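You operate a simulated robot arm through the tools that you are given. There is no shell and no other tool. Be economical: measure what you need, move in short steps, check, and stop when the job is done.

You run a simulated two-armed robot. Do the job below in one go: nothing can be reset, and whatever is moved stays where it is left.

TASK
Put the cream pail on the care bench top away on the middle shelf of the dairy bay. Open the small cupboard door, take the lamp glass on the care bench top and put it away in the inside of the small cupboard and shut the door again. Put the grey strip on the top of the beige desk away on the orange mat. Put the shock sensor labelled "A" from the top of the beige desk on the top of the mangle board and the shock sensor marked "C" on the blue mat. Put one of the white blocks from the desk top on the top of the white table. The order is free. Set down upright: cream pail, lamp glass, white block.

The check looks at the end state, three seconds after you hand in, the way a careful person would. Anything else that was tipped, shoved, dropped, spilled or broken makes it a failure.

THE ROBOT
Two 6-joint arms with two-finger grippers on one trunk, on a base that drives. Base frame: it is fixed to the floor where the robot stands at the start and does not move with it; the origin is under the middle of the robot, x ahead of it, y to its left, z up; the surface under the hand at the start is at about z = 803. Units: mm, degrees, N and s.
The left shoulder is at the start at [30, 178, 988], the right one opposite. With the tool pointing down near the work surface each hand reaches from about 460 to 840 mm from the robot's upright axis, wherever it stands, measured 20 degrees to its own side. Places, roughly: blue mat [-1600, 300, 800]; cream pail (24x24x29 cm) [500, 200, 900]; grey strip (5x16x3 cm) [-1100, -1100, 900]; inside of the small cupboard (19x17 cm) [-2520, 5680, 1640]; lamp glass (8x7x13 cm) [600, 500, 900]; middle shelf of the dairy bay [-3300, 5800, 700]; orange mat (15x18 cm) [-2340, 3380, 760]; shock sensor [-2000, -1250, 1000]; small cupboard door [-2500, 5600, 1800]; top of the mangle board [-6300, -900, 900]; top of the white table [500, 2000, 900]; white block (7x7x10 cm) [400, 3400, 900]. Payload 2.54 kg a hand.
The TCP of each hand is the grasp point between the finger pads, 30 mm short of the fingertips. In the tool frame z runs along the fingers and y along their closing line. Largest opening 116 mm; the body of the gripper starts 95 mm behind the TCP.
Orientation is told as [roll, pitch, yaw] about the base's x, y, z axes, in that order, counted from this pose: with the fingers straight down and closing along the base's y, the tool's x points along the base's -x, its y along +y and its z along -z.

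THE INTERFACE
- The arms move only by the tool arm_command. It takes "left_targets", "right_targets" or both (then of equal length, played together; a hand with none holds still); each is a list that holds one entry, the list of rows, each a list of 6 numbers: the shift along the tool's x, y, z in mm, then the turn, a rotation vector about the tool's x, y, z in degrees. In form: [[[tx, ty, tz, ax, ay, az], ...]]. A call has 1 to 20 rows; each row shifts and turns the commanded pose from where the row before left it, along the tool's axes as they then stand. "left_fingers" and "right_fingers" are, for a hand that has rows, the opening, from 0 (shut) to 1 (fully open), set as the call begins (left out, the last holds). A row lasts 0.2 s, in which the tool goes at most 50 mm and 8.6 degrees; a call with a longer step from one row to the next is refused whole, and so is a gripper value outside its range. A pose out of reach is approached as far as the arm can. The call stops where the force on the tool passes 40 N (or 10 N more than at its start, if that is more) or the arm is blocked; 0.2 s more then pass. Each finger travels about 153 mm/s and halts on what it meets, pressing with about 33 N; the grip force reading is that of the motor and also rises with nothing between the fingers. The clock runs only during rows and for 0.2 s after the last one: add rows that do not move to give the fingers time. It gives the time, the measured TCP pose, the force on the tool (base axes), the opening and the grip force at its end, in the units of the frame above (readings bear some noise), with the torque about the TCP (base axes, N m) and any sound that the robot's microphone picked up.
- Cameras (640 x 400 px; columns grow to the right, rows downward): "scene" is now at [29.8, 32.7, 1695.6]; the picture's right is [0.49, -0.87, 0.00], its down [-0.75, -0.42, -0.50] and it looks along [0.44, 0.25, -0.86] (base axes); focal length 250 px, centre (320, 200). "left" rides on the left gripper at [69, 15, -122] in its tool frame; the picture's right is [-0.21, 0.98, 0.00], its down [-0.83, -0.18, -0.53] and it looks along [-0.52, -0.11, 0.85] (tool axes); focal length 251 px, centre (320, 200). "right" rides on the right gripper at [69, -15, -122] in its tool frame; the picture's right is [0.21, 0.98, 0.00], its down [-0.83, 0.18, -0.53] and it looks along [-0.52, 0.11, 0.85] (tool axes); focal length 251 px, centre (320, 200). There is no depth. A picture from a camera that has moved, and an enlarged one, comes with that camera's place and axes in the base frame and with its lens.
- capture(camera): a new picture of that camera. It takes no simulated time.
- lift_body(by): slides the trunk up (or, below 0, down) by that many mm; the arms and the scene camera ride with it, the base frame stays. It gives what a move gives, with no picture.
- roll_base(legs): drives the robot by 1 to 6 legs, each [ahead, left, turn to the left] in mm, mm and degrees, along the robot's own axes; the way and the turn of a leg run together, so that a leg with both is an arc; at most 1500 mm and 180 degrees a leg. The arms and the cameras ride along, it lands a little off, and it stops where it bumps. It gives what a move gives.
- pan_tilt(pan, tilt): turns the head with the scene camera to pan (to the left, within 143 degrees either way) and tilt (down, from -29 to 69), counted from straight ahead of the robot. It gives what a move gives.
- inspect(camera, box): a new picture of the part [left, top, right, bottom] of that camera's present view, enlarged. It takes no simulated time.
- sign_off(): hands the job in; it is judged then, once.

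Go step by step. Nothing tells you exact positions but the pictures and the camera data: compare them with the known pose of the tool, close in by small moves and look again before you grip or let go. The budget is 207 turns and 202 pictures, counting those below and the enlarged ones. Unless the task says otherwise, let go and move clear before handing in, and close with one line.

The tools are called by a JSON object that holds its "api" and its "payload". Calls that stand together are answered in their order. arm_command: Moves the arms, as the interface text tells. Its arguments: {"type":"object","properties":{"left_targets":{"type":"array"},"left_fingers":{"type":"number"},"right_targets":{"type":"array"},"right_fingers":{"type":"number"}},"required":[]} The other tools are called the same way: lift_body (by) slides the trunk up or down; roll_base (legs) drives the base; pan_tilt (pan, tilt) turns the head that bears the scene camera; capture (camera) takes a picture; inspect (camera, box) takes an enlarged picture of a part of a camera's view; sign_off () hands the job in.

At the start:

```text
t: 0.0
left_tool_pos: [331.2, 467.9, 1104.1]
left_tcp_rot: [0.0, -0.1, -0.1]
left_contact_force: [-0.7, 0.3, 0.3]
left_ft_torque: [0.01, 0.0, -0.05]
left_opening: 115.8
left_grip_force: 0.1
right_tool_pos: [588.2, 20.6, 1157.6]
right_tcp_rot: [0.0, 0.0, 0.1]
right_contact_force: [-0.4, -0.4, -0.6]
right_ft_torque: [-0.01, -0.01, 0.02]
right_opening: 116.0
right_grip_force: 0.1
trunk travel left (down, up): [-200.0, 340.0]
robot x, y, heading: [0.1, 1.3, -0.1]
head pan, tilt: [29.3, 59.8]
```

scene: 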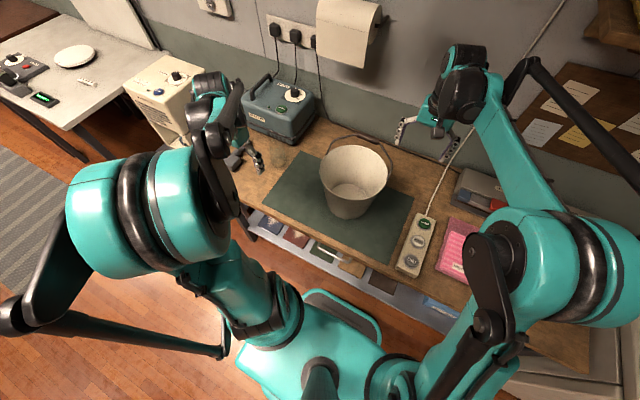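
right: 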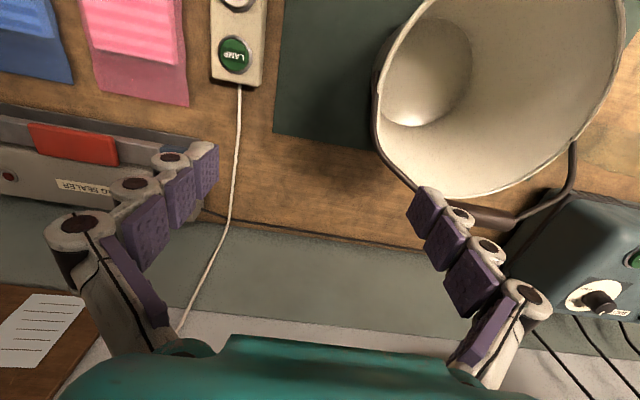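
left: 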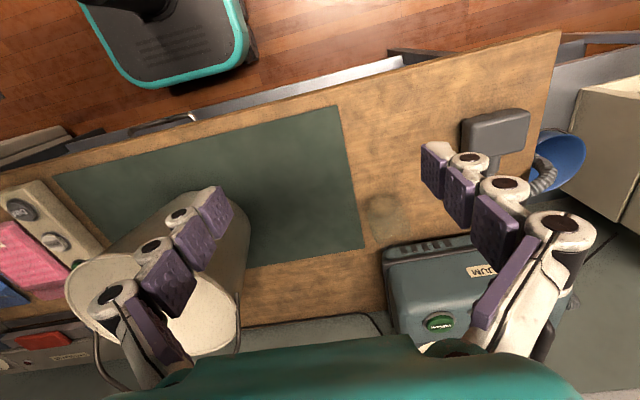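

I see the care bench with the pail on a green mat and a faint glass left of it. I'll look closer at both before gripping.

{"api": "inspect", "payload": {"camera": "scene", "box": [200, 100, 440, 250]}}

{"api": "inspect", "payload": {"camera": "left", "box": [300, 80, 540, 280]}}

```text
2.67 times, centred on (320, 175) of scene
camera zoom: at [29.8, 32.7, 1695.6], right [0.49, -0.87, 0.0], down [-0.75, -0.42, -0.5], along [0.44, 0.25, -0.86], focal length 667 px, centre (320, 267)
```

zoom: 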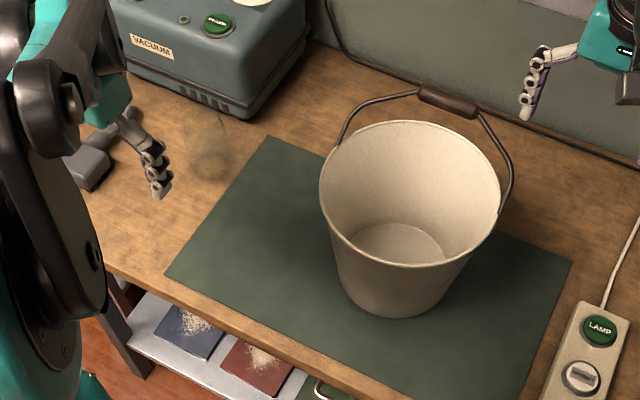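

```text
2.00 times, centred on (420, 180) of left
camera zoom: at [261.5, 482.2, 1225.5], right [0.21, 0.98, 0.0], down [0.83, -0.18, 0.53], along [0.52, -0.11, -0.85], focal length 503 px, centre (120, 240)
```

zoom: 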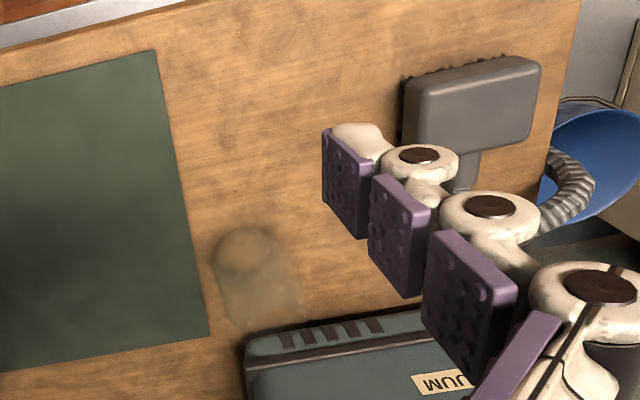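

The glass base is near (566, 547) on the bench. Before choosing a grip for the pail I look toward the dairy bay and cupboard.

{"api": "pan_tilt", "payload": {"pan": 118, "tilt": 8}}

{"api": "capture", "payload": {"camera": "scene"}}

{"api": "inspect", "payload": {"camera": "scene", "box": [240, 120, 400, 220]}}

```text
t: 1.6
left_tool_pos: [329.5, 467.4, 1105.1]
left_tcp_rot: [-0.1, 0.0, 0.0]
left_contact_force: [0.1, -0.4, 0.0]
left_ft_torque: [0.02, 0.04, 0.01]
left_opening: 116.2
left_grip_force: 0.1
right_tool_pos: [587.8, 21.6, 1157.6]
right_tcp_rot: [-0.1, -0.1, 0.0]
right_contact_force: [1.0, -0.7, -0.2]
right_ft_torque: [0.0, 0.01, 0.02]
right_opening: 116.0
right_grip_force: 0.1
trunk travel left (down, up): [-200.0, 340.0]
robot x, y, heading: [-2.2, -2.4, -0.1]
head pan, tilt: [118.0, 8.0]
```

```text
196 pictures are left
camera scene: at [-71.8, 81.8, 1773.0], right [0.88, 0.47, 0.0], down [0.07, -0.12, -0.99], along [-0.46, 0.87, -0.14], focal length 250 px, centre (320, 200)
```

scene: 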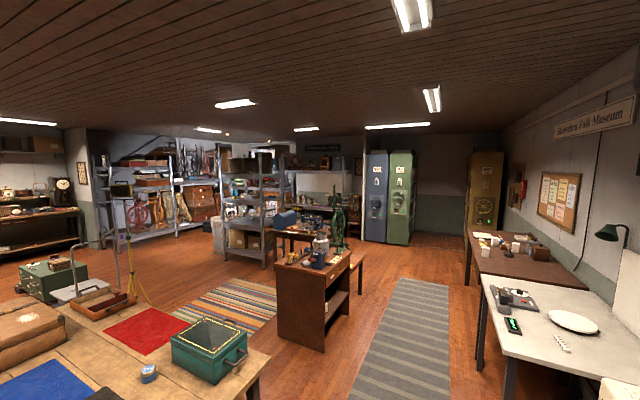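

```text
4.00 times, centred on (320, 170) of scene
camera zoom: at [-71.8, 81.8, 1773.0], right [0.88, 0.47, 0.0], down [0.07, -0.12, -0.99], along [-0.46, 0.87, -0.14], focal length 1000 px, centre (320, 320)
```

zoom: 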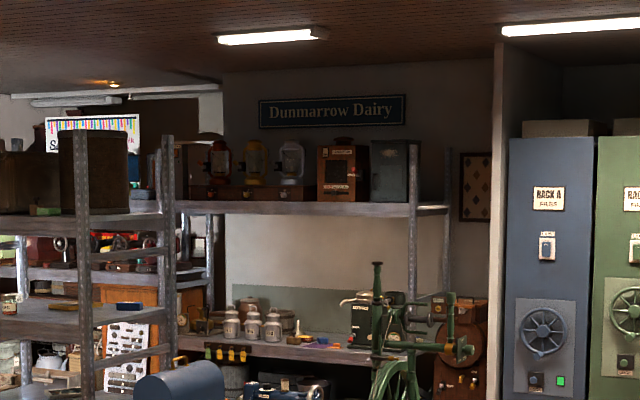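

The bay is at the back with ample room between its middle and top shelf, and a dark green box (likely the small cupboard) sits on the top shelf. I look closer at those and at the pail's bail.

{"api": "inspect", "payload": {"camera": "scene", "box": [285, 145, 365, 195]}}

{"api": "inspect", "payload": {"camera": "scene", "box": [260, 190, 380, 265]}}

{"api": "inspect", "payload": {"camera": "right", "box": [340, 0, 640, 240]}}

```text
8.00 times, centred on (325, 170) of scene
camera zoom: at [-71.8, 81.8, 1773.0], right [0.88, 0.47, 0.0], down [0.07, -0.12, -0.99], along [-0.46, 0.87, -0.14], focal length 2000 px, centre (280, 440)
```

zoom: 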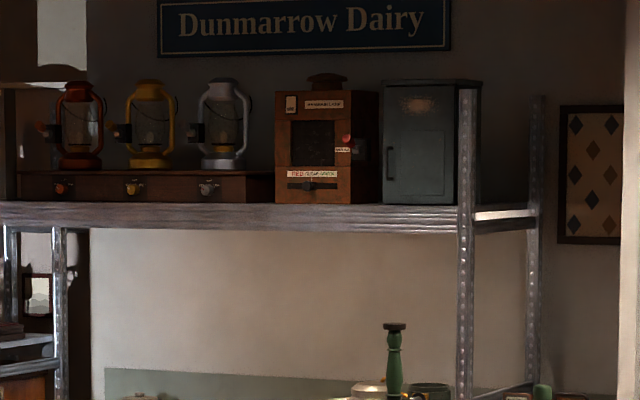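

```text
5.33 times, centred on (320, 228) of scene
camera zoom: at [-71.8, 81.8, 1773.0], right [0.88, 0.47, 0.0], down [0.07, -0.12, -0.99], along [-0.46, 0.87, -0.14], focal length 1334 px, centre (320, 53)
```

zoom: 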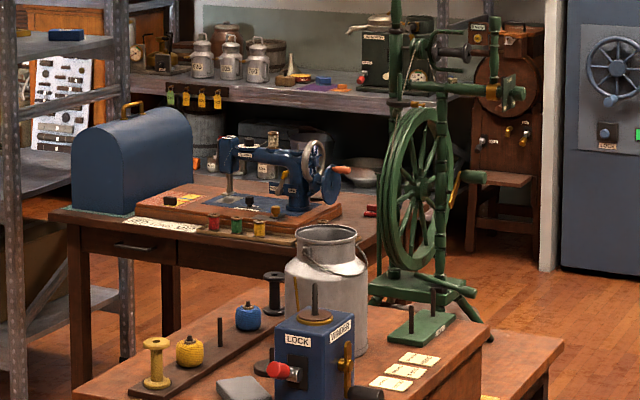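

```text
1.67 times, centred on (490, 120) of right
camera zoom: at [518.5, 6.5, 1280.3], right [-0.21, 0.98, 0.0], down [0.83, 0.18, 0.53], along [0.52, 0.11, -0.85], focal length 419 px, centre (37, 333)
```

zoom: 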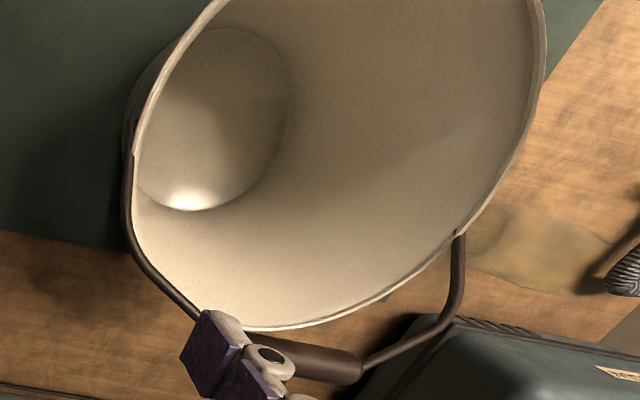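

The bay and cupboard are clear enough from here. First I move the left hand above the lamp glass at about (566, 547) and look again.

{"api": "arm_command", "payload": {"left_targets": [[[-39.4, 13.2, 0, 0, 0, 0], [-39.4, 13.2, 0, 0, 0, 0], [-39.4, 13.2, 0, 0, 0, 0], [-39.4, 13.2, 0, 0, 0, 0], [-39.4, 13.2, 0, 0, 0, 0], [-39.4, 13.2, 0, 0, 0, 0], [0, 0, 40, 0, 0, 0], [0, 0, 40, 0, 0, 0], [0, 0, 0, 0, 0, 0]]], "left_fingers": 1}}

{"api": "capture", "payload": {"camera": "left"}}

{"api": "pan_tilt", "payload": {"pan": 30, "tilt": 50}}

{"api": "capture", "payload": {"camera": "scene"}}

```text
t: 3.6
left_tool_pos: [567.2, 546.5, 1024.8]
left_tcp_rot: [0.1, 0.0, 0.0]
left_contact_force: [-0.2, -0.3, -0.3]
left_ft_torque: [0.04, -0.03, -0.04]
left_opening: 116.2
left_grip_force: 0.1
right_tool_pos: [588.2, 20.3, 1157.6]
right_tcp_rot: [0.0, 0.1, 0.0]
right_contact_force: [0.4, 0.6, 1.1]
right_ft_torque: [0.01, -0.05, -0.01]
right_opening: 116.2
right_grip_force: 0.1
trunk travel left (down, up): [-200.0, 340.0]
robot x, y, heading: [4.0, 0.9, -0.2]
head pan, tilt: [118.0, 8.0]
```

```text
191 pictures are left
camera left: at [498.3, 560.9, 1146.2], right [0.21, 0.98, 0.0], down [0.83, -0.18, 0.53], along [0.52, -0.11, -0.85], focal length 251 px, centre (320, 200)
```

left: 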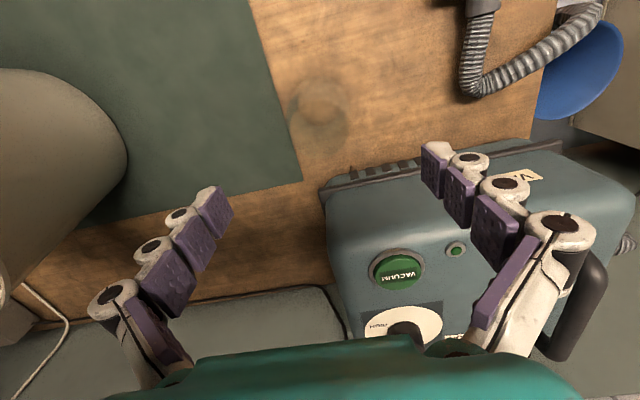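

```text
t: 5.2
left_tool_pos: [568.4, 546.0, 1025.6]
left_tcp_rot: [0.0, 0.0, 0.0]
left_contact_force: [0.2, 0.1, -0.4]
left_ft_torque: [-0.02, 0.0, -0.02]
left_opening: 116.1
left_grip_force: 0.1
right_tool_pos: [587.5, 21.0, 1156.6]
right_tcp_rot: [0.0, 0.1, 0.0]
right_contact_force: [0.0, -0.2, 1.1]
right_ft_torque: [-0.02, -0.02, -0.01]
right_opening: 116.3
right_grip_force: 0.1
trunk travel left (down, up): [-200.0, 340.0]
robot x, y, heading: [-1.5, -2.7, 0.1]
head pan, tilt: [30.0, 50.0]
```

```text
190 pictures are left
camera scene: at [38.4, 38.7, 1708.0], right [0.5, -0.87, 0.0], down [-0.66, -0.38, -0.64], along [0.56, 0.32, -0.77], focal length 250 px, centre (320, 200)
```

scene: 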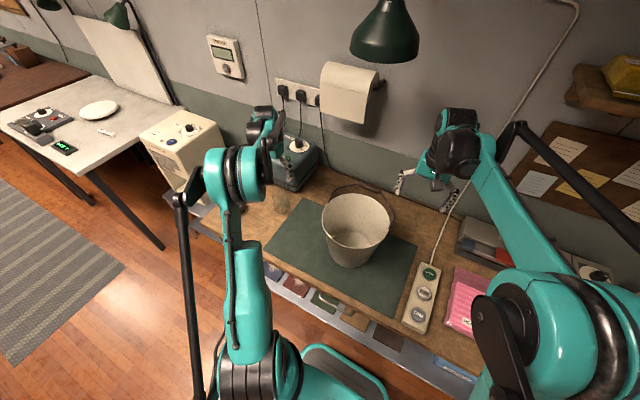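

{"api": "inspect", "payload": {"camera": "left", "box": [260, 50, 400, 200]}}

{"api": "inspect", "payload": {"camera": "scene", "box": [240, 120, 400, 220]}}

```text
2.67 times, centred on (330, 125) of left
camera zoom: at [498.8, 561.3, 1146.0], right [0.21, 0.98, 0.0], down [0.83, -0.18, 0.53], along [0.52, -0.11, -0.85], focal length 670 px, centre (293, 400)
```

zoom: 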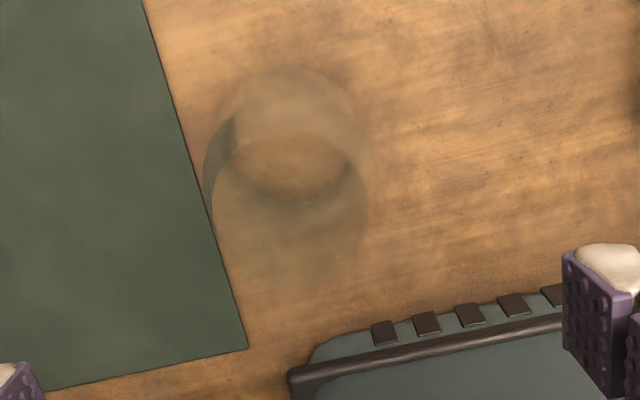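

```text
4.00 times, centred on (320, 170) of scene
camera zoom: at [38.4, 38.7, 1708.0], right [0.5, -0.87, 0.0], down [-0.66, -0.38, -0.64], along [0.56, 0.32, -0.77], focal length 1000 px, centre (320, 320)
```

zoom: 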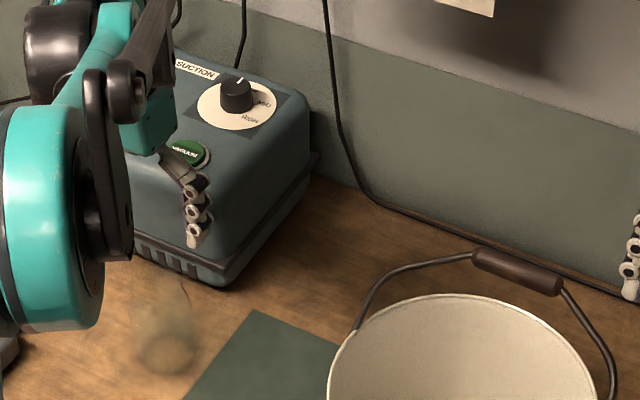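

The hand is centred over the glass. A cupboard needs the glass held from the side, so I test turning this wrist half round (camera on top) before tilting to horizontal.

{"api": "arm_command", "payload": {"left_targets": [[[2, 0, -5, 0, 0, 8.5], [2, 0, -5, 0, 0, 8.5], [0, 0, 0, 0, 0, 8.5], [0, 0, 0, 0, 0, 8.5], [0, 0, 0, 0, 0, 8.5], [0, 0, 0, 0, 0, 8.5], [0, 0, 0, 0, 0, 8.5], [0, 0, 0, 0, 0, 8.5], [0, 0, 0, 0, 0, 8.5], [0, 0, 0, 0, 0, 8.5], [0, 0, 0, 0, 0, 8.5]]]}}

```text
t: 7.7
left_tool_pos: [563.1, 547.4, 1034.9]
left_tcp_rot: [0.0, 0.1, -93.8]
left_contact_force: [-0.6, -0.9, -0.4]
left_ft_torque: [0.0, -0.01, 0.01]
left_opening: 115.9
left_grip_force: 0.1
right_tool_pos: [587.2, 20.1, 1156.9]
right_tcp_rot: [0.1, 0.0, 0.1]
right_contact_force: [0.4, 0.0, 0.0]
right_ft_torque: [0.0, 0.02, -0.02]
right_opening: 116.1
right_grip_force: 0.0
trunk travel left (down, up): [-200.0, 340.0]
robot x, y, heading: [0.9, 0.3, -0.1]
head pan, tilt: [30.0, 50.0]
```

The first half of the turn worked; I continue.

{"api": "arm_command", "payload": {"left_targets": [[[0, 0, 0, 0, 0, 8.6], [0, 0, 0, 0, 0, 8.6], [0, 0, 0, 0, 0, 8.6], [0, 0, 0, 0, 0, 8.6], [0, 0, 0, 0, 0, 8.6], [0, 0, 0, 0, 0, 8.6], [0, 0, 0, 0, 0, 8.6], [0, 0, 0, 0, 0, 8.6], [0, 0, 0, 0, 0, 8.6], [0, 0, 0, 0, 0, 8.6]]]}}

```text
t: 9.8
left_tool_pos: [569.1, 537.6, 1035.0]
left_tcp_rot: [-0.3, 0.0, -138.8]
left_contact_force: [0.4, 0.0, -0.3]
left_ft_torque: [-0.01, 0.01, -0.02]
left_opening: 116.0
left_grip_force: 0.0
left hand out of reach, approached as far as the arm can: row 6, 7, 8, 9, 10
right_tool_pos: [588.4, 21.3, 1156.6]
right_tcp_rot: [0.0, 0.0, 0.0]
right_contact_force: [-0.3, 0.4, -1.2]
right_ft_torque: [-0.04, -0.01, 0.02]
right_opening: 116.0
right_grip_force: 0.0
trunk travel left (down, up): [-200.0, 340.0]
robot x, y, heading: [-2.9, 0.0, -0.1]
head pan, tilt: [30.0, 50.0]
```

The yaw limit shows near -139°. I now tilt the tool up to horizontal and see which pose the arm reaches.

{"api": "arm_command", "payload": {"left_targets": [[[0, 0, 0, 0, 8.2, 0], [0, 0, 0, 0, 8.2, 0], [0, 0, 0, 0, 8.2, 0], [0, 0, 0, 0, 8.2, 0], [0, 0, 0, 0, 8.2, 0], [0, 0, 0, 0, 8.2, 0], [0, 0, 0, 0, 8.2, 0], [0, 0, 0, 0, 8.2, 0], [0, 0, 0, 0, 8.2, 0], [0, 0, 0, 0, 8.2, 0], [0, 0, 0, 0, 0, 0]]]}}

{"api": "capture", "payload": {"camera": "scene"}}

{"api": "capture", "payload": {"camera": "left"}}

```text
t: 12.2
left_tool_pos: [582.1, 545.1, 1050.2]
left_tcp_rot: [-1.4, 82.1, -140.2]
left_contact_force: [0.8, 0.1, -0.1]
left_ft_torque: [-0.01, 0.01, 0.03]
left_opening: 116.0
left_grip_force: 0.1
left hand out of reach, approached as far as the arm can: row 10
right_tool_pos: [588.3, 20.7, 1157.9]
right_tcp_rot: [0.0, 0.0, 0.0]
right_contact_force: [0.4, -0.1, 0.8]
right_ft_torque: [-0.03, -0.02, 0.03]
right_opening: 116.0
right_grip_force: 0.1
trunk travel left (down, up): [-200.0, 340.0]
robot x, y, heading: [-1.6, 1.3, -0.2]
head pan, tilt: [30.0, 50.0]
```

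```text
187 pictures are left
camera scene: at [37.8, 38.3, 1708.0], right [0.5, -0.87, 0.0], down [-0.66, -0.38, -0.64], along [0.56, 0.32, -0.77], focal length 250 px, centre (320, 200)
```

scene: 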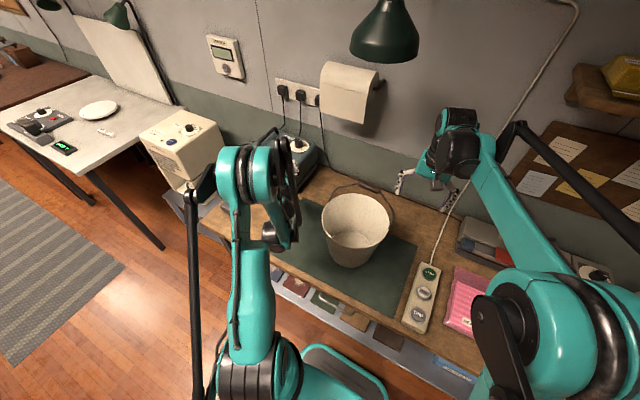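

```text
186 pictures are left
camera left: at [508.6, 460.2, 1135.2], right [0.62, -0.75, -0.22], down [-0.61, -0.28, -0.74], along [0.5, 0.59, -0.63], focal length 251 px, centre (320, 200)
```

left: 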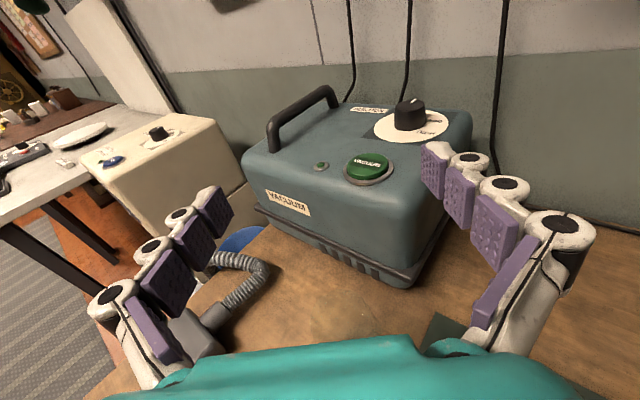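

The arm reaches a level side grip pointing about 40° left, 8° down, with the camera on top. I nudge onto the glass centre and check that commands track.

{"api": "arm_command", "payload": {"left_targets": [[[0, -11, -11.5, 0, 0, 0], [0, 0, 0, 0, 0, 0]]]}}

{"api": "capture", "payload": {"camera": "left"}}

```text
t: 12.8
left_tool_pos: [570.3, 551.5, 1060.0]
left_tcp_rot: [-1.7, 81.9, -140.4]
left_contact_force: [0.6, 0.5, 0.1]
left_ft_torque: [0.02, -0.02, 0.0]
left_opening: 115.8
left_grip_force: 0.1
left hand out of reach, approached as far as the arm can: row 1
right_tool_pos: [588.5, 22.0, 1156.9]
right_tcp_rot: [0.0, 0.0, 0.0]
right_contact_force: [0.8, -0.5, -0.6]
right_ft_torque: [-0.02, 0.0, 0.01]
right_opening: 115.6
right_grip_force: 0.1
trunk travel left (down, up): [-200.0, 340.0]
robot x, y, heading: [2.8, -1.9, -0.1]
head pan, tilt: [30.0, 50.0]
```

```text
185 pictures are left
camera left: at [497.7, 465.2, 1142.4], right [0.62, -0.75, -0.22], down [-0.61, -0.29, -0.74], along [0.5, 0.59, -0.63], focal length 251 px, centre (320, 200)
```

left: 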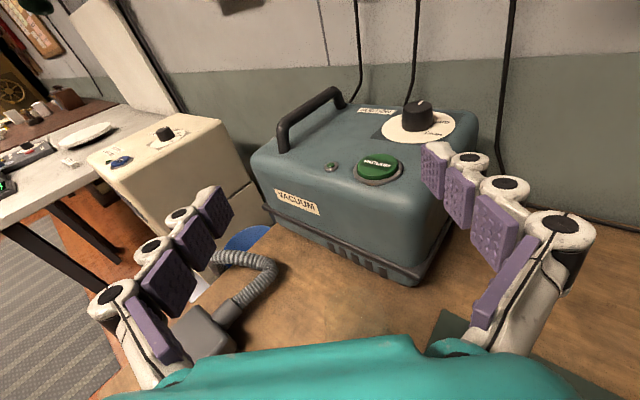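

Lowering the trunk will bring this hand straight down over the glass. First I raise the right hand clear of the pail and trim the left.

{"api": "arm_command", "payload": {"left_targets": [[[0, 2, -6, 0, 0, 0], [0, 0, 0, 0, 0, 0], [0, 0, 0, 0, 0, 0], [0, 0, 0, 0, 0, 0], [0, 0, 0, 0, 0, 0]]], "right_targets": [[[0, 0, -45, 0, 0, 0], [0, 0, -45, 0, 0, 0], [0, 0, -45, 0, 0, 0], [0, 0, -45, 0, 0, 0], [0, 0, -20, 0, 0, 0]]]}}

```text
t: 14.1
left_tool_pos: [567.5, 544.7, 1062.0]
left_tcp_rot: [-1.6, 81.9, -140.4]
left_contact_force: [1.1, -0.2, 0.1]
left_ft_torque: [0.01, 0.03, -0.02]
left_opening: 115.9
left_grip_force: 0.2
left hand out of reach, approached as far as the arm can: row 1
right_tool_pos: [586.7, 20.0, 1357.2]
right_tcp_rot: [0.1, 0.0, 0.0]
right_contact_force: [-0.6, 0.0, 0.0]
right_ft_torque: [0.02, -0.03, 0.01]
right_opening: 116.2
right_grip_force: 0.0
trunk travel left (down, up): [-200.0, 340.0]
robot x, y, heading: [-4.1, 5.0, 0.0]
head pan, tilt: [30.0, 50.0]
```

{"api": "lift_body", "payload": {"by": -100}}

{"api": "capture", "payload": {"camera": "scene"}}

{"api": "capture", "payload": {"camera": "left"}}

{"api": "capture", "payload": {"camera": "right"}}

```text
t: 15.4
left_tool_pos: [568.7, 545.4, 962.5]
left_tcp_rot: [-1.7, 81.9, -140.2]
left_contact_force: [0.2, -0.4, -0.1]
left_ft_torque: [0.03, 0.0, 0.04]
left_opening: 116.2
left_grip_force: 0.0
right_tool_pos: [588.6, 20.4, 1257.3]
right_tcp_rot: [0.0, 0.1, 0.1]
right_contact_force: [-0.2, 0.8, 0.1]
right_ft_torque: [0.0, -0.01, 0.0]
right_opening: 116.1
right_grip_force: 0.0
trunk travel left (down, up): [-100.0, 440.0]
robot x, y, heading: [0.7, 3.5, 0.2]
head pan, tilt: [30.0, 50.0]
```

```text
184 pictures are left
camera scene: at [38.0, 38.4, 1608.1], right [0.5, -0.87, 0.0], down [-0.66, -0.38, -0.64], along [0.56, 0.32, -0.77], focal length 250 px, centre (320, 200)
```

scene: 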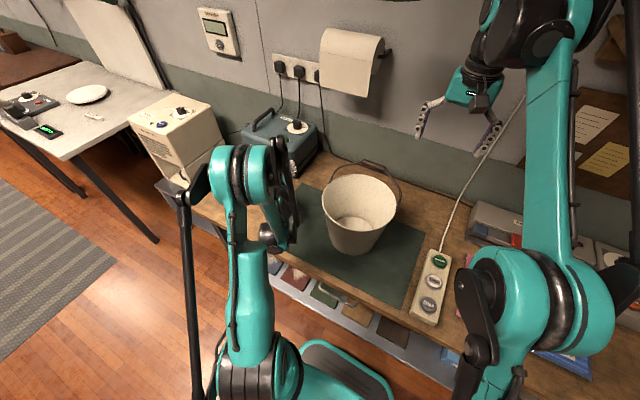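

```text
183 pictures are left
camera left: at [496.1, 460.1, 1045.9], right [0.62, -0.75, -0.22], down [-0.61, -0.29, -0.74], along [0.5, 0.59, -0.63], focal length 251 px, centre (320, 200)
```

left: 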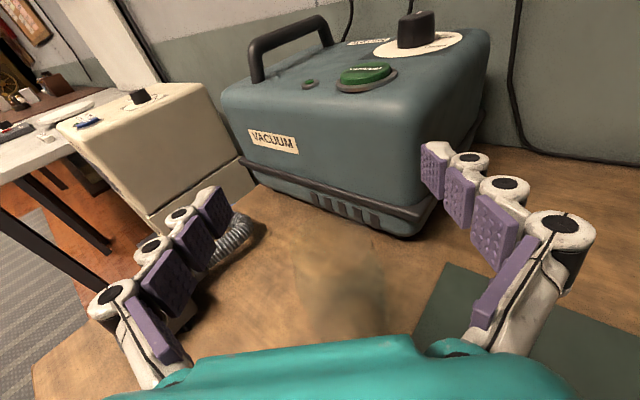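

```text
182 pictures are left
camera right: at [518.0, 5.9, 1380.2], right [-0.21, 0.98, 0.0], down [0.83, 0.18, 0.53], along [0.52, 0.11, -0.85], focal length 251 px, centre (320, 200)
```

right: 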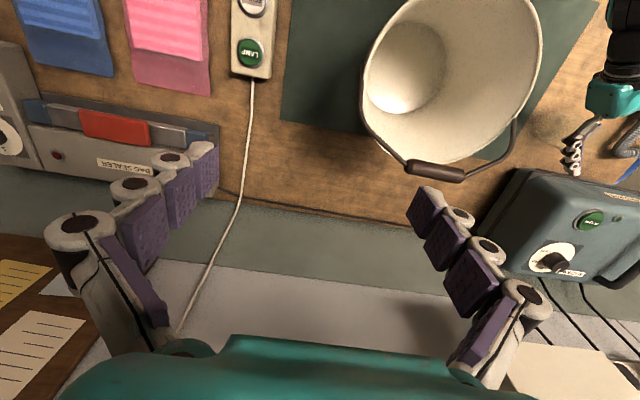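

{"api": "inspect", "payload": {"camera": "left", "box": [230, 190, 470, 340]}}

{"api": "inspect", "payload": {"camera": "right", "box": [480, 60, 640, 220]}}

```text
2.67 times, centred on (350, 265) of left
camera zoom: at [496.1, 460.1, 1045.9], right [0.62, -0.75, -0.22], down [-0.61, -0.29, -0.74], along [0.5, 0.59, -0.63], focal length 670 px, centre (240, 27)
```

zoom: 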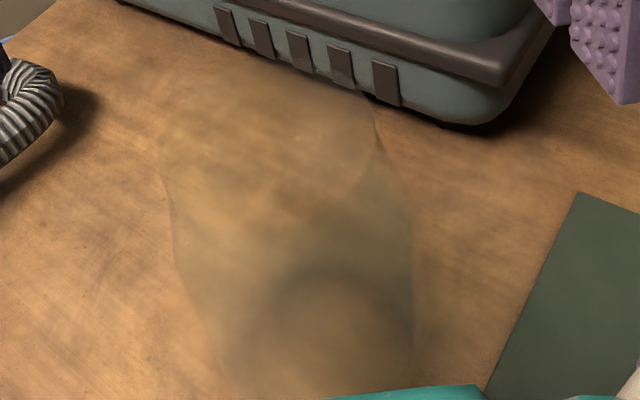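

```text
2.50 times, centred on (560, 140) of right
camera zoom: at [518.0, 5.9, 1380.2], right [-0.21, 0.98, 0.0], down [0.83, 0.18, 0.53], along [0.52, 0.11, -0.85], focal length 629 px, centre (-280, 350)
```

zoom: 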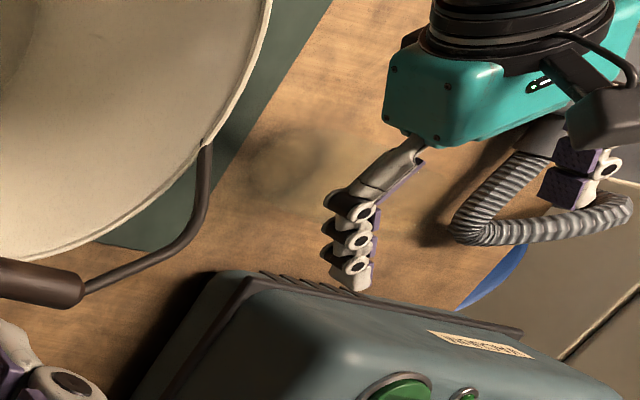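

The glass stands between the fingers as planned. I lower the rest of the way.

{"api": "lift_body", "payload": {"by": -60}}

{"api": "capture", "payload": {"camera": "left"}}

{"api": "inspect", "payload": {"camera": "right", "box": [480, 60, 640, 220]}}

```text
t: 16.4
left_tool_pos: [569.9, 546.4, 902.3]
left_tcp_rot: [-1.7, 81.9, -140.3]
left_contact_force: [0.2, 0.3, 0.2]
left_ft_torque: [-0.01, 0.04, 0.02]
left_opening: 115.9
left_grip_force: 0.2
right_tool_pos: [587.7, 22.2, 1197.6]
right_tcp_rot: [-0.1, -0.1, -0.1]
right_contact_force: [-0.1, -1.1, 0.1]
right_ft_torque: [-0.01, 0.0, -0.03]
right_opening: 115.9
right_grip_force: 0.1
trunk travel left (down, up): [-40.0, 500.0]
robot x, y, heading: [1.5, -0.8, -0.1]
head pan, tilt: [30.0, 50.0]
```

```text
179 pictures are left
camera left: at [496.1, 460.1, 985.9], right [0.62, -0.75, -0.22], down [-0.61, -0.29, -0.74], along [0.5, 0.59, -0.63], focal length 251 px, centre (320, 200)
```

left: 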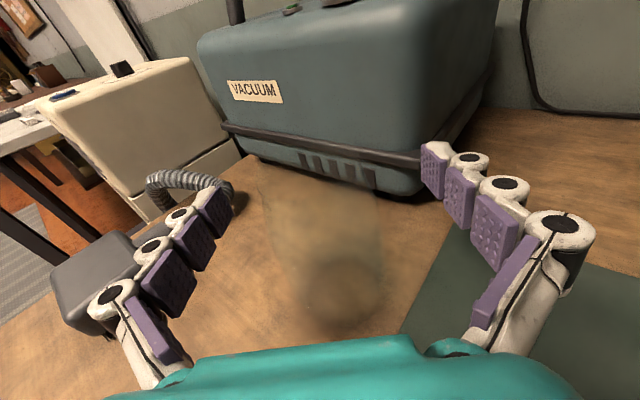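

```text
2.50 times, centred on (560, 140) of right
camera zoom: at [517.9, 5.9, 1320.2], right [-0.21, 0.98, 0.0], down [0.83, 0.18, 0.53], along [0.52, 0.11, -0.85], focal length 629 px, centre (-280, 350)
```

zoom: 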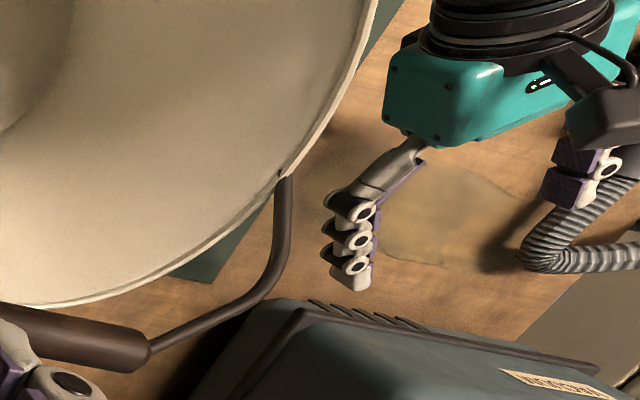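

{"api": "lift_body", "payload": {"by": -30}}

{"api": "arm_command", "payload": {"left_targets": [[[0, 0, 0, 0, 0, 0], [0, 0, 0, 0, 0, 0], [0, 0, 0, 0, 0, 0]]], "left_fingers": 0.55}}

{"api": "capture", "payload": {"camera": "left"}}

```text
t: 17.1
left_tool_pos: [570.6, 546.2, 871.5]
left_tcp_rot: [-1.6, 82.0, -140.3]
left_contact_force: [0.5, 0.5, -0.5]
left_ft_torque: [-0.02, 0.01, -0.02]
left_opening: 116.1
left_grip_force: 0.0
right_tool_pos: [588.7, 20.7, 1168.1]
right_tcp_rot: [0.0, 0.0, 0.0]
right_contact_force: [-0.3, -0.7, -0.1]
right_ft_torque: [0.01, -0.02, -0.04]
right_opening: 116.0
right_grip_force: 0.1
trunk travel left (down, up): [-10.0, 530.0]
robot x, y, heading: [1.3, -1.9, 0.0]
head pan, tilt: [30.0, 50.0]
```

```text
t: 17.9
left_tool_pos: [568.2, 544.9, 871.4]
left_tcp_rot: [-1.6, 81.9, -140.4]
left_contact_force: [-0.5, -0.7, 1.3]
left_ft_torque: [0.05, 0.0, 0.01]
left_opening: 64.7
left_grip_force: 33.1
right_tool_pos: [587.6, 19.2, 1167.0]
right_tcp_rot: [0.0, 0.0, 0.0]
right_contact_force: [-0.4, -0.1, -0.1]
right_ft_torque: [0.0, 0.02, -0.01]
right_opening: 116.2
right_grip_force: 0.1
trunk travel left (down, up): [-10.0, 530.0]
robot x, y, heading: [2.7, -0.3, -0.1]
head pan, tilt: [30.0, 50.0]
```

```text
177 pictures are left
camera left: at [496.2, 460.1, 955.7], right [0.62, -0.75, -0.22], down [-0.61, -0.29, -0.74], along [0.5, 0.59, -0.63], focal length 251 px, centre (320, 200)
```

left: 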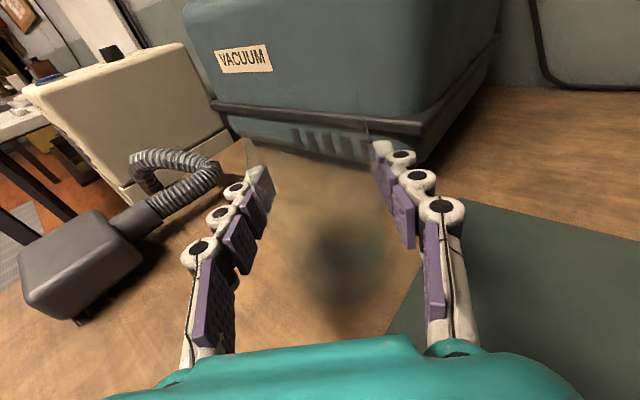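

The fingers stopped on the glass at 65 mm. I secure the grip and raise the trunk to see it come along.

{"api": "arm_command", "payload": {"left_targets": [[[0, 0, 0, 0, 0, 0], [0, 0, 0, 0, 0, 0]]], "left_fingers": 0.48}}

{"api": "lift_body", "payload": {"by": 190}}

{"api": "capture", "payload": {"camera": "left"}}

{"api": "capture", "payload": {"camera": "right"}}

```text
t: 18.5
left_tool_pos: [568.6, 546.5, 870.2]
left_tcp_rot: [-1.5, 82.0, -140.3]
left_contact_force: [-0.5, 1.0, 0.9]
left_ft_torque: [0.05, 0.02, 0.0]
left_opening: 64.7
left_grip_force: 33.2
right_tool_pos: [587.1, 20.1, 1167.3]
right_tcp_rot: [0.0, 0.0, 0.1]
right_contact_force: [-0.8, 0.5, -0.6]
right_ft_torque: [0.01, 0.02, 0.04]
right_opening: 116.0
right_grip_force: 0.2
trunk travel left (down, up): [-10.0, 530.0]
robot x, y, heading: [0.2, -2.8, -0.1]
head pan, tilt: [30.0, 50.0]
```

```text
t: 20.6
left_tool_pos: [569.9, 545.2, 1060.2]
left_tcp_rot: [-1.6, 81.9, -140.4]
left_contact_force: [0.6, -0.8, -2.0]
left_ft_torque: [0.03, 0.03, -0.01]
left_opening: 64.8
left_grip_force: 32.7
right_tool_pos: [588.2, 21.4, 1357.6]
right_tcp_rot: [0.0, 0.0, 0.1]
right_contact_force: [0.2, 1.2, -0.1]
right_ft_torque: [0.01, -0.01, -0.03]
right_opening: 116.1
right_grip_force: 0.1
trunk travel left (down, up): [-200.0, 340.0]
robot x, y, heading: [4.0, -0.1, -0.1]
head pan, tilt: [30.0, 50.0]
```

```text
176 pictures are left
camera left: at [496.5, 460.3, 1145.3], right [0.62, -0.75, -0.22], down [-0.61, -0.29, -0.74], along [0.5, 0.59, -0.63], focal length 251 px, centre (320, 200)
```

left: 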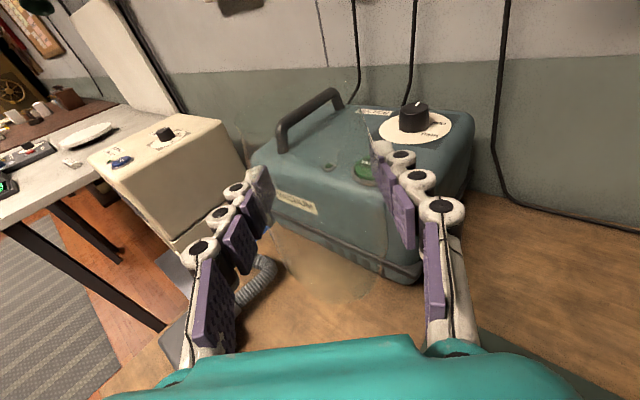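

```text
175 pictures are left
camera right: at [518.5, 6.2, 1479.7], right [-0.21, 0.98, 0.0], down [0.83, 0.18, 0.53], along [0.52, 0.11, -0.85], focal length 251 px, centre (320, 200)
```

right: 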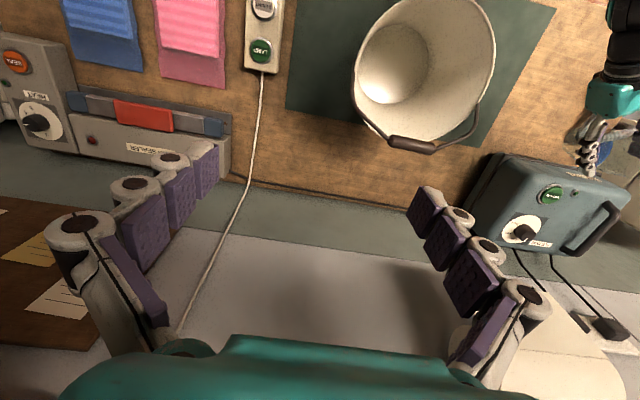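

The glass came up with the hand. The pail's handle triangulates to about (623, 182, 1088), lying along y. I bring the right hand above it, turned to close along x.

{"api": "arm_command", "payload": {"right_targets": [[[-8.75, 40.5, 0, 0, 0, 0], [-8.75, 40.5, 0, 0, 0, 0], [-8.75, 40.5, 0, 0, 0, 0], [-8.75, 40.5, 0, 0, 0, 0], [0, 0, 0, 0, 0, -8.2], [0, 0, 0, 0, 0, -8.2], [0, 0, 0, 0, 0, -8.2], [0, 0, 0, 0, 0, -8.2], [0, 0, 0, 0, 0, -8.2], [0, 0, 0, 0, 0, -8.2], [0, 0, 0, 0, 0, -8.2], [0, 0, 0, 0, 0, -8.2], [0, 0, 0, 0, 0, -8.2], [0, 0, 0, 0, 0, -8.2], [0, 0, 0, 0, 0, -8], [0, 0, 45, 0, 0, 0], [0, 0, 45, 0, 0, 0], [0, 0, 45, 0, 0, 0]]]}}

{"api": "capture", "payload": {"camera": "right"}}

{"api": "capture", "payload": {"camera": "scene"}}

```text
t: 24.4
left_tool_pos: [569.2, 545.3, 1061.8]
left_tcp_rot: [-1.8, 81.9, -140.5]
left_contact_force: [0.8, -0.4, -0.3]
left_ft_torque: [0.01, 0.02, 0.0]
left_opening: 64.8
left_grip_force: 33.1
right_tool_pos: [594.4, 141.7, 1205.8]
right_tcp_rot: [0.0, 0.0, 90.1]
right_contact_force: [-0.1, -0.3, 0.1]
right_ft_torque: [0.03, 0.02, -0.02]
right_opening: 115.7
right_grip_force: 0.1
right hand out of reach, approached as far as the arm can: row 1, 2, 3, 4, 18
trunk travel left (down, up): [-200.0, 340.0]
robot x, y, heading: [0.7, 0.7, 0.2]
head pan, tilt: [30.0, 50.0]
```

```text
174 pictures are left
camera right: at [609.7, 72.8, 1328.3], right [-0.98, -0.22, 0.0], down [-0.18, 0.83, 0.53], along [-0.12, 0.52, -0.85], focal length 251 px, centre (320, 200)
```

right: 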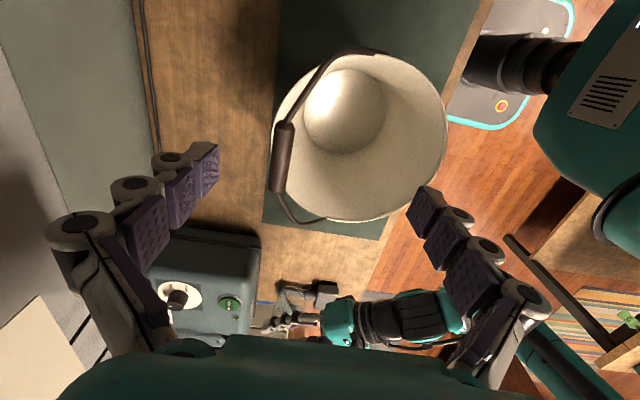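

```text
173 pictures are left
camera scene: at [38.6, 38.1, 1708.0], right [0.5, -0.87, 0.0], down [-0.66, -0.38, -0.64], along [0.56, 0.32, -0.77], focal length 250 px, centre (320, 200)
```

scene: 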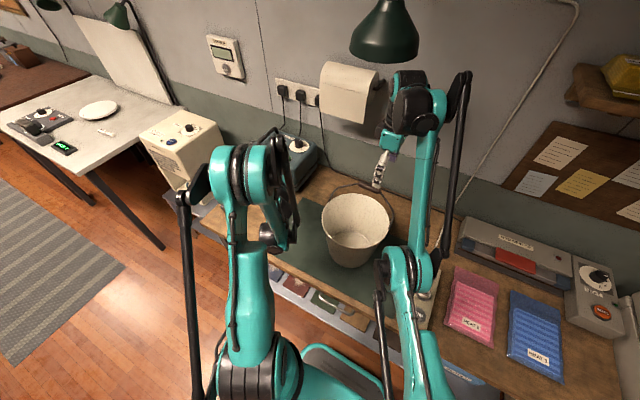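

Handle confirmed near (624, 178). I lower and centre over it.

{"api": "arm_command", "payload": {"right_targets": [[[0, 0, 45, 0, 0, 0], [-19, -15, 10, 0, 0, 0], [-19, -15, 0, 0, 0, 0], [0, 0, 0, 0, 0, 0]]]}}

{"api": "capture", "payload": {"camera": "right"}}

```text
t: 25.4
left_tool_pos: [570.0, 546.8, 1060.9]
left_tcp_rot: [-1.7, 81.8, -140.5]
left_contact_force: [-0.6, 0.3, -1.2]
left_ft_torque: [-0.01, -0.01, -0.02]
left_opening: 64.8
left_grip_force: 33.0
right_tool_pos: [644.8, 190.5, 1176.9]
right_tcp_rot: [0.0, 0.0, 90.0]
right_contact_force: [0.9, 0.2, 0.0]
right_ft_torque: [0.02, 0.01, -0.02]
right_opening: 116.1
right_grip_force: 0.2
right hand out of reach, approached as far as the arm can: row 1
trunk travel left (down, up): [-200.0, 340.0]
robot x, y, heading: [-0.1, 6.1, -0.3]
head pan, tilt: [30.0, 50.0]
```

```text
172 pictures are left
camera right: at [660.0, 122.2, 1300.2], right [-0.98, -0.21, 0.0], down [-0.18, 0.83, 0.53], along [-0.11, 0.52, -0.85], focal length 251 px, centre (320, 200)
```

right: 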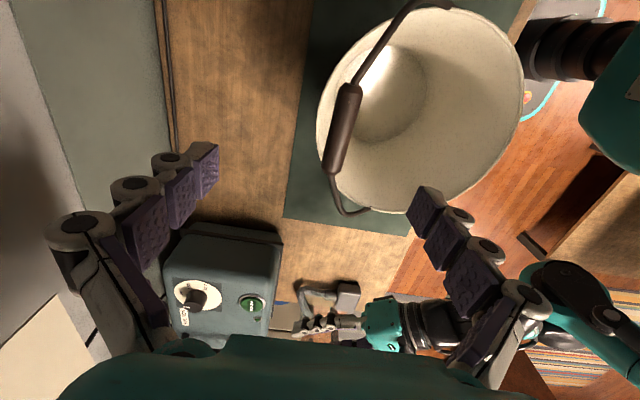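

{"api": "arm_command", "payload": {"right_targets": [[[11, 18, 0, 0, 0, 0], [0, 0, 30, 0, 0, 0], [0, 0, 20, 0, 0, 0], [0, 0, 0, 0, 0, 0]]]}}

{"api": "capture", "payload": {"camera": "right"}}

```text
t: 26.4
left_tool_pos: [569.6, 545.9, 1061.3]
left_tcp_rot: [-1.5, 81.9, -140.2]
left_contact_force: [-0.5, -0.2, -0.3]
left_ft_torque: [-0.05, 0.02, 0.01]
left_opening: 64.7
left_grip_force: 32.9
right_tool_pos: [641.8, 189.9, 1139.9]
right_tcp_rot: [0.1, 0.0, 90.1]
right_contact_force: [0.2, 0.2, 0.7]
right_ft_torque: [0.0, -0.02, 0.01]
right_opening: 116.2
right_grip_force: 0.0
right hand out of reach, approached as far as the arm can: row 2, 3
trunk travel left (down, up): [-200.0, 340.0]
robot x, y, heading: [-2.3, 0.1, -0.1]
head pan, tilt: [30.0, 50.0]
```

```text
171 pictures are left
camera right: at [656.6, 121.3, 1263.2], right [-0.98, -0.21, 0.0], down [-0.18, 0.83, 0.53], along [-0.12, 0.52, -0.85], focal length 251 px, centre (320, 200)
```

right: 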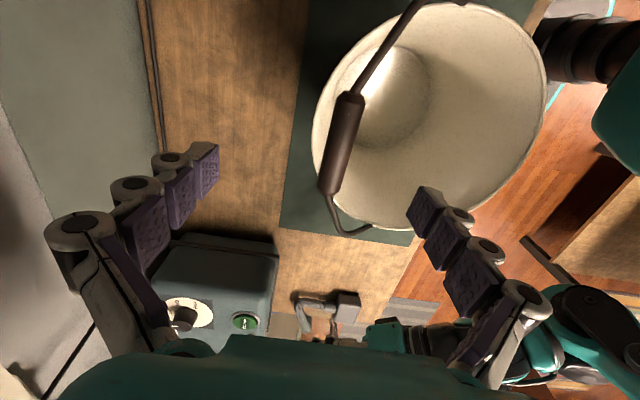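

The right arm is at its reach limit at this height; raising the trunk gives it room. I raise 200 and come down again.

{"api": "lift_body", "payload": {"by": 200}}

{"api": "arm_command", "payload": {"right_targets": [[[0, 0, 45, 0, 0, 0], [0, 0, 45, 0, 0, 0], [0, 0, 45, 0, 0, 0], [0, 0, 45, 0, 0, 0], [0, 0, 10, 0, 0, 0], [0, 0, 0, 0, 0, 0]]]}}

{"api": "capture", "payload": {"camera": "right"}}

```text
t: 27.9
left_tool_pos: [570.1, 547.8, 1205.0]
left_tcp_rot: [-1.9, 81.4, -140.7]
left_contact_force: [1.8, 0.9, -3.2]
left_ft_torque: [0.06, -0.09, 0.0]
left_opening: 64.5
left_grip_force: 33.1
right_tool_pos: [673.7, 210.7, 1211.3]
right_tcp_rot: [0.0, 0.0, 90.0]
right_contact_force: [1.1, 0.4, -1.2]
right_ft_torque: [-0.1, 0.18, -0.02]
right_opening: 116.1
right_grip_force: 0.1
trunk travel left (down, up): [-344.0, 196.0]
robot x, y, heading: [-5.7, -8.8, -0.0]
head pan, tilt: [30.0, 50.0]
stopped: the arm was blocked; the commanded pose is now the measured one
```

```text
t: 29.3
left_tool_pos: [566.2, 542.1, 1205.2]
left_tcp_rot: [-1.7, 81.9, -140.4]
left_contact_force: [1.3, -0.2, -1.4]
left_ft_torque: [0.0, 0.0, 0.05]
left_opening: 64.6
left_grip_force: 32.8
right_tool_pos: [683.3, 213.5, 1025.2]
right_tcp_rot: [-0.1, -0.1, 90.0]
right_contact_force: [-1.9, -0.1, 1.1]
right_ft_torque: [-0.01, -0.08, 0.0]
right_opening: 115.9
right_grip_force: 0.0
right hand out of reach, approached as far as the arm can: row 1
trunk travel left (down, up): [-344.0, 196.0]
robot x, y, heading: [-7.3, -1.7, -0.2]
head pan, tilt: [30.0, 50.0]
```

```text
170 pictures are left
camera right: at [697.8, 146.2, 1147.0], right [-0.98, -0.21, 0.0], down [-0.18, 0.83, 0.53], along [-0.11, 0.52, -0.85], focal length 251 px, centre (320, 200)
```

right: 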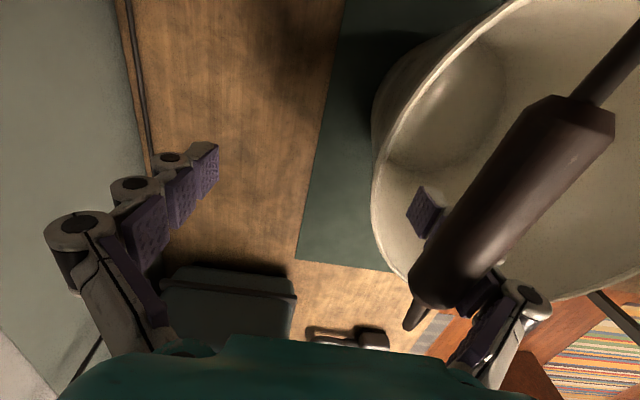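

The lift was blocked, possibly by the lamp above the bench. I check what touched and whether anything moved.

{"api": "pan_tilt", "payload": {"pan": 20, "tilt": 40}}

{"api": "capture", "payload": {"camera": "scene"}}

{"api": "capture", "payload": {"camera": "left"}}

```text
t: 30.0
left_tool_pos: [564.9, 541.0, 1206.0]
left_tcp_rot: [-1.5, 81.9, -140.5]
left_contact_force: [-0.7, 0.0, -1.1]
left_ft_torque: [-0.02, 0.03, 0.01]
left_opening: 65.0
left_grip_force: 32.9
right_tool_pos: [683.2, 214.1, 1024.8]
right_tcp_rot: [-0.3, -0.1, 90.0]
right_contact_force: [-4.2, -0.4, -0.8]
right_ft_torque: [-0.01, -0.18, 0.0]
right_opening: 116.2
right_grip_force: 0.1
trunk travel left (down, up): [-344.0, 196.0]
robot x, y, heading: [-2.1, -3.0, -0.3]
head pan, tilt: [20.0, 40.0]
```

```text
169 pictures are left
camera scene: at [46.2, 27.1, 1866.2], right [0.34, -0.94, 0.0], down [-0.6, -0.22, -0.77], along [0.72, 0.26, -0.64], focal length 250 px, centre (320, 200)
```

scene: 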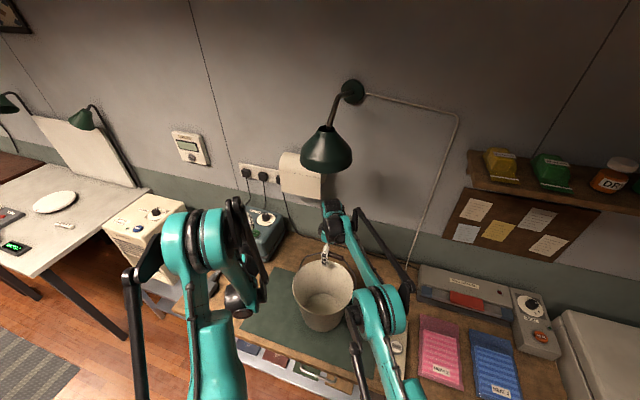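

```text
168 pictures are left
camera left: at [491.3, 457.4, 1289.9], right [0.62, -0.75, -0.22], down [-0.61, -0.29, -0.74], along [0.5, 0.59, -0.63], focal length 251 px, centre (320, 200)
```

left: 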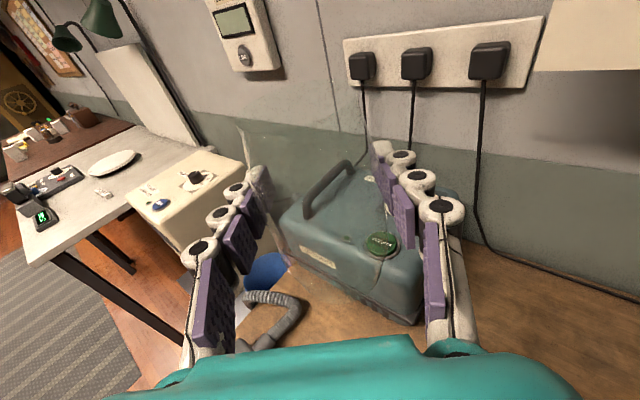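

The lamp is a fixed wall fitting and looks unchanged. The right inner finger seems to be touching the handle; I look closer.

{"api": "inspect", "payload": {"camera": "scene", "box": [270, 190, 430, 340]}}

{"api": "inspect", "payload": {"camera": "right", "box": [360, 60, 640, 340]}}

```text
2.67 times, centred on (350, 265) of scene
camera zoom: at [46.2, 27.1, 1866.2], right [0.34, -0.94, 0.0], down [-0.6, -0.22, -0.77], along [0.72, 0.26, -0.64], focal length 667 px, centre (240, 27)
```

zoom: 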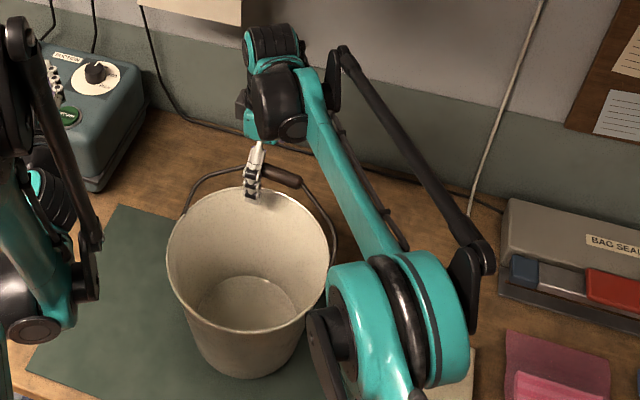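

```text
1.43 times, centred on (500, 200) of right
camera zoom: at [697.3, 146.0, 1147.7], right [-0.98, -0.21, 0.0], down [-0.18, 0.83, 0.53], along [-0.11, 0.52, -0.85], focal length 359 px, centre (63, 200)
```

zoom: 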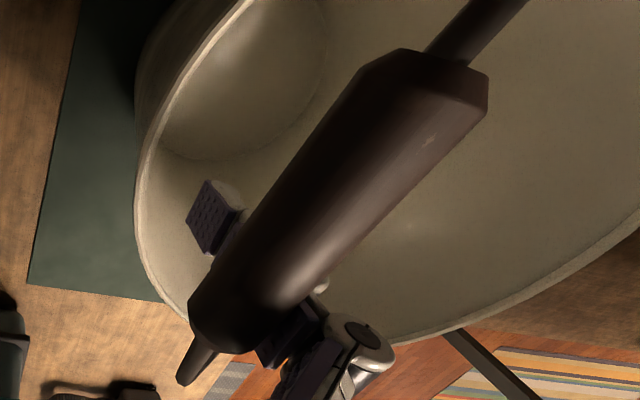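

The handle lies just against the inner finger. I shift the hand so the handle is centred, then come up to its height.

{"api": "arm_command", "payload": {"right_targets": [[[0, 28, 0, 0, 0, 0], [16, 28, -20, 0, 0, 0], [17, 0, -20, 0, 0, 0], [0, 0, -12, 0, 0, 0], [0, 0, 0, 0, 0, 0]]]}}

{"api": "capture", "payload": {"camera": "right"}}

{"api": "inspect", "payload": {"camera": "scene", "box": [270, 190, 430, 340]}}

```text
t: 31.2
left_tool_pos: [564.5, 542.2, 1205.3]
left_tcp_rot: [-1.7, 81.9, -140.7]
left_contact_force: [0.5, -0.9, -0.8]
left_ft_torque: [0.05, -0.01, 0.01]
left_opening: 64.9
left_grip_force: 33.3
right_tool_pos: [628.0, 183.3, 1078.2]
right_tcp_rot: [-0.1, -0.1, 90.1]
right_contact_force: [-0.6, 0.0, -0.1]
right_ft_torque: [-0.02, -0.01, 0.03]
right_opening: 115.9
right_grip_force: 0.0
trunk travel left (down, up): [-344.0, 196.0]
robot x, y, heading: [-1.6, -5.0, -0.0]
head pan, tilt: [20.0, 40.0]
```

```text
165 pictures are left
camera right: at [642.0, 114.0, 1200.4], right [-0.98, -0.21, 0.0], down [-0.18, 0.83, 0.53], along [-0.11, 0.52, -0.84], focal length 251 px, centre (320, 200)
```

right: 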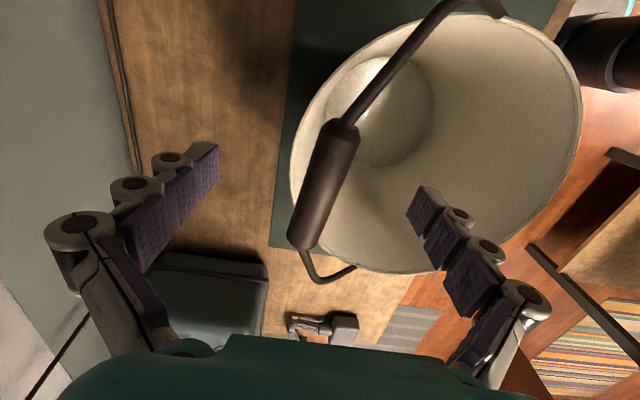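

```text
2.67 times, centred on (350, 265) of scene
camera zoom: at [47.2, 26.7, 1866.2], right [0.34, -0.94, 0.0], down [-0.6, -0.22, -0.77], along [0.72, 0.26, -0.64], focal length 667 px, centre (240, 27)
```

zoom: 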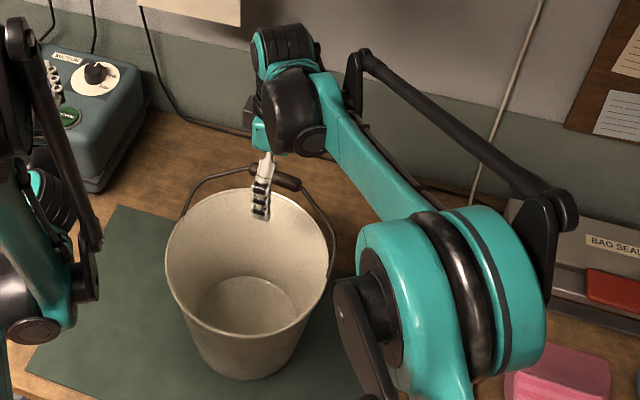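

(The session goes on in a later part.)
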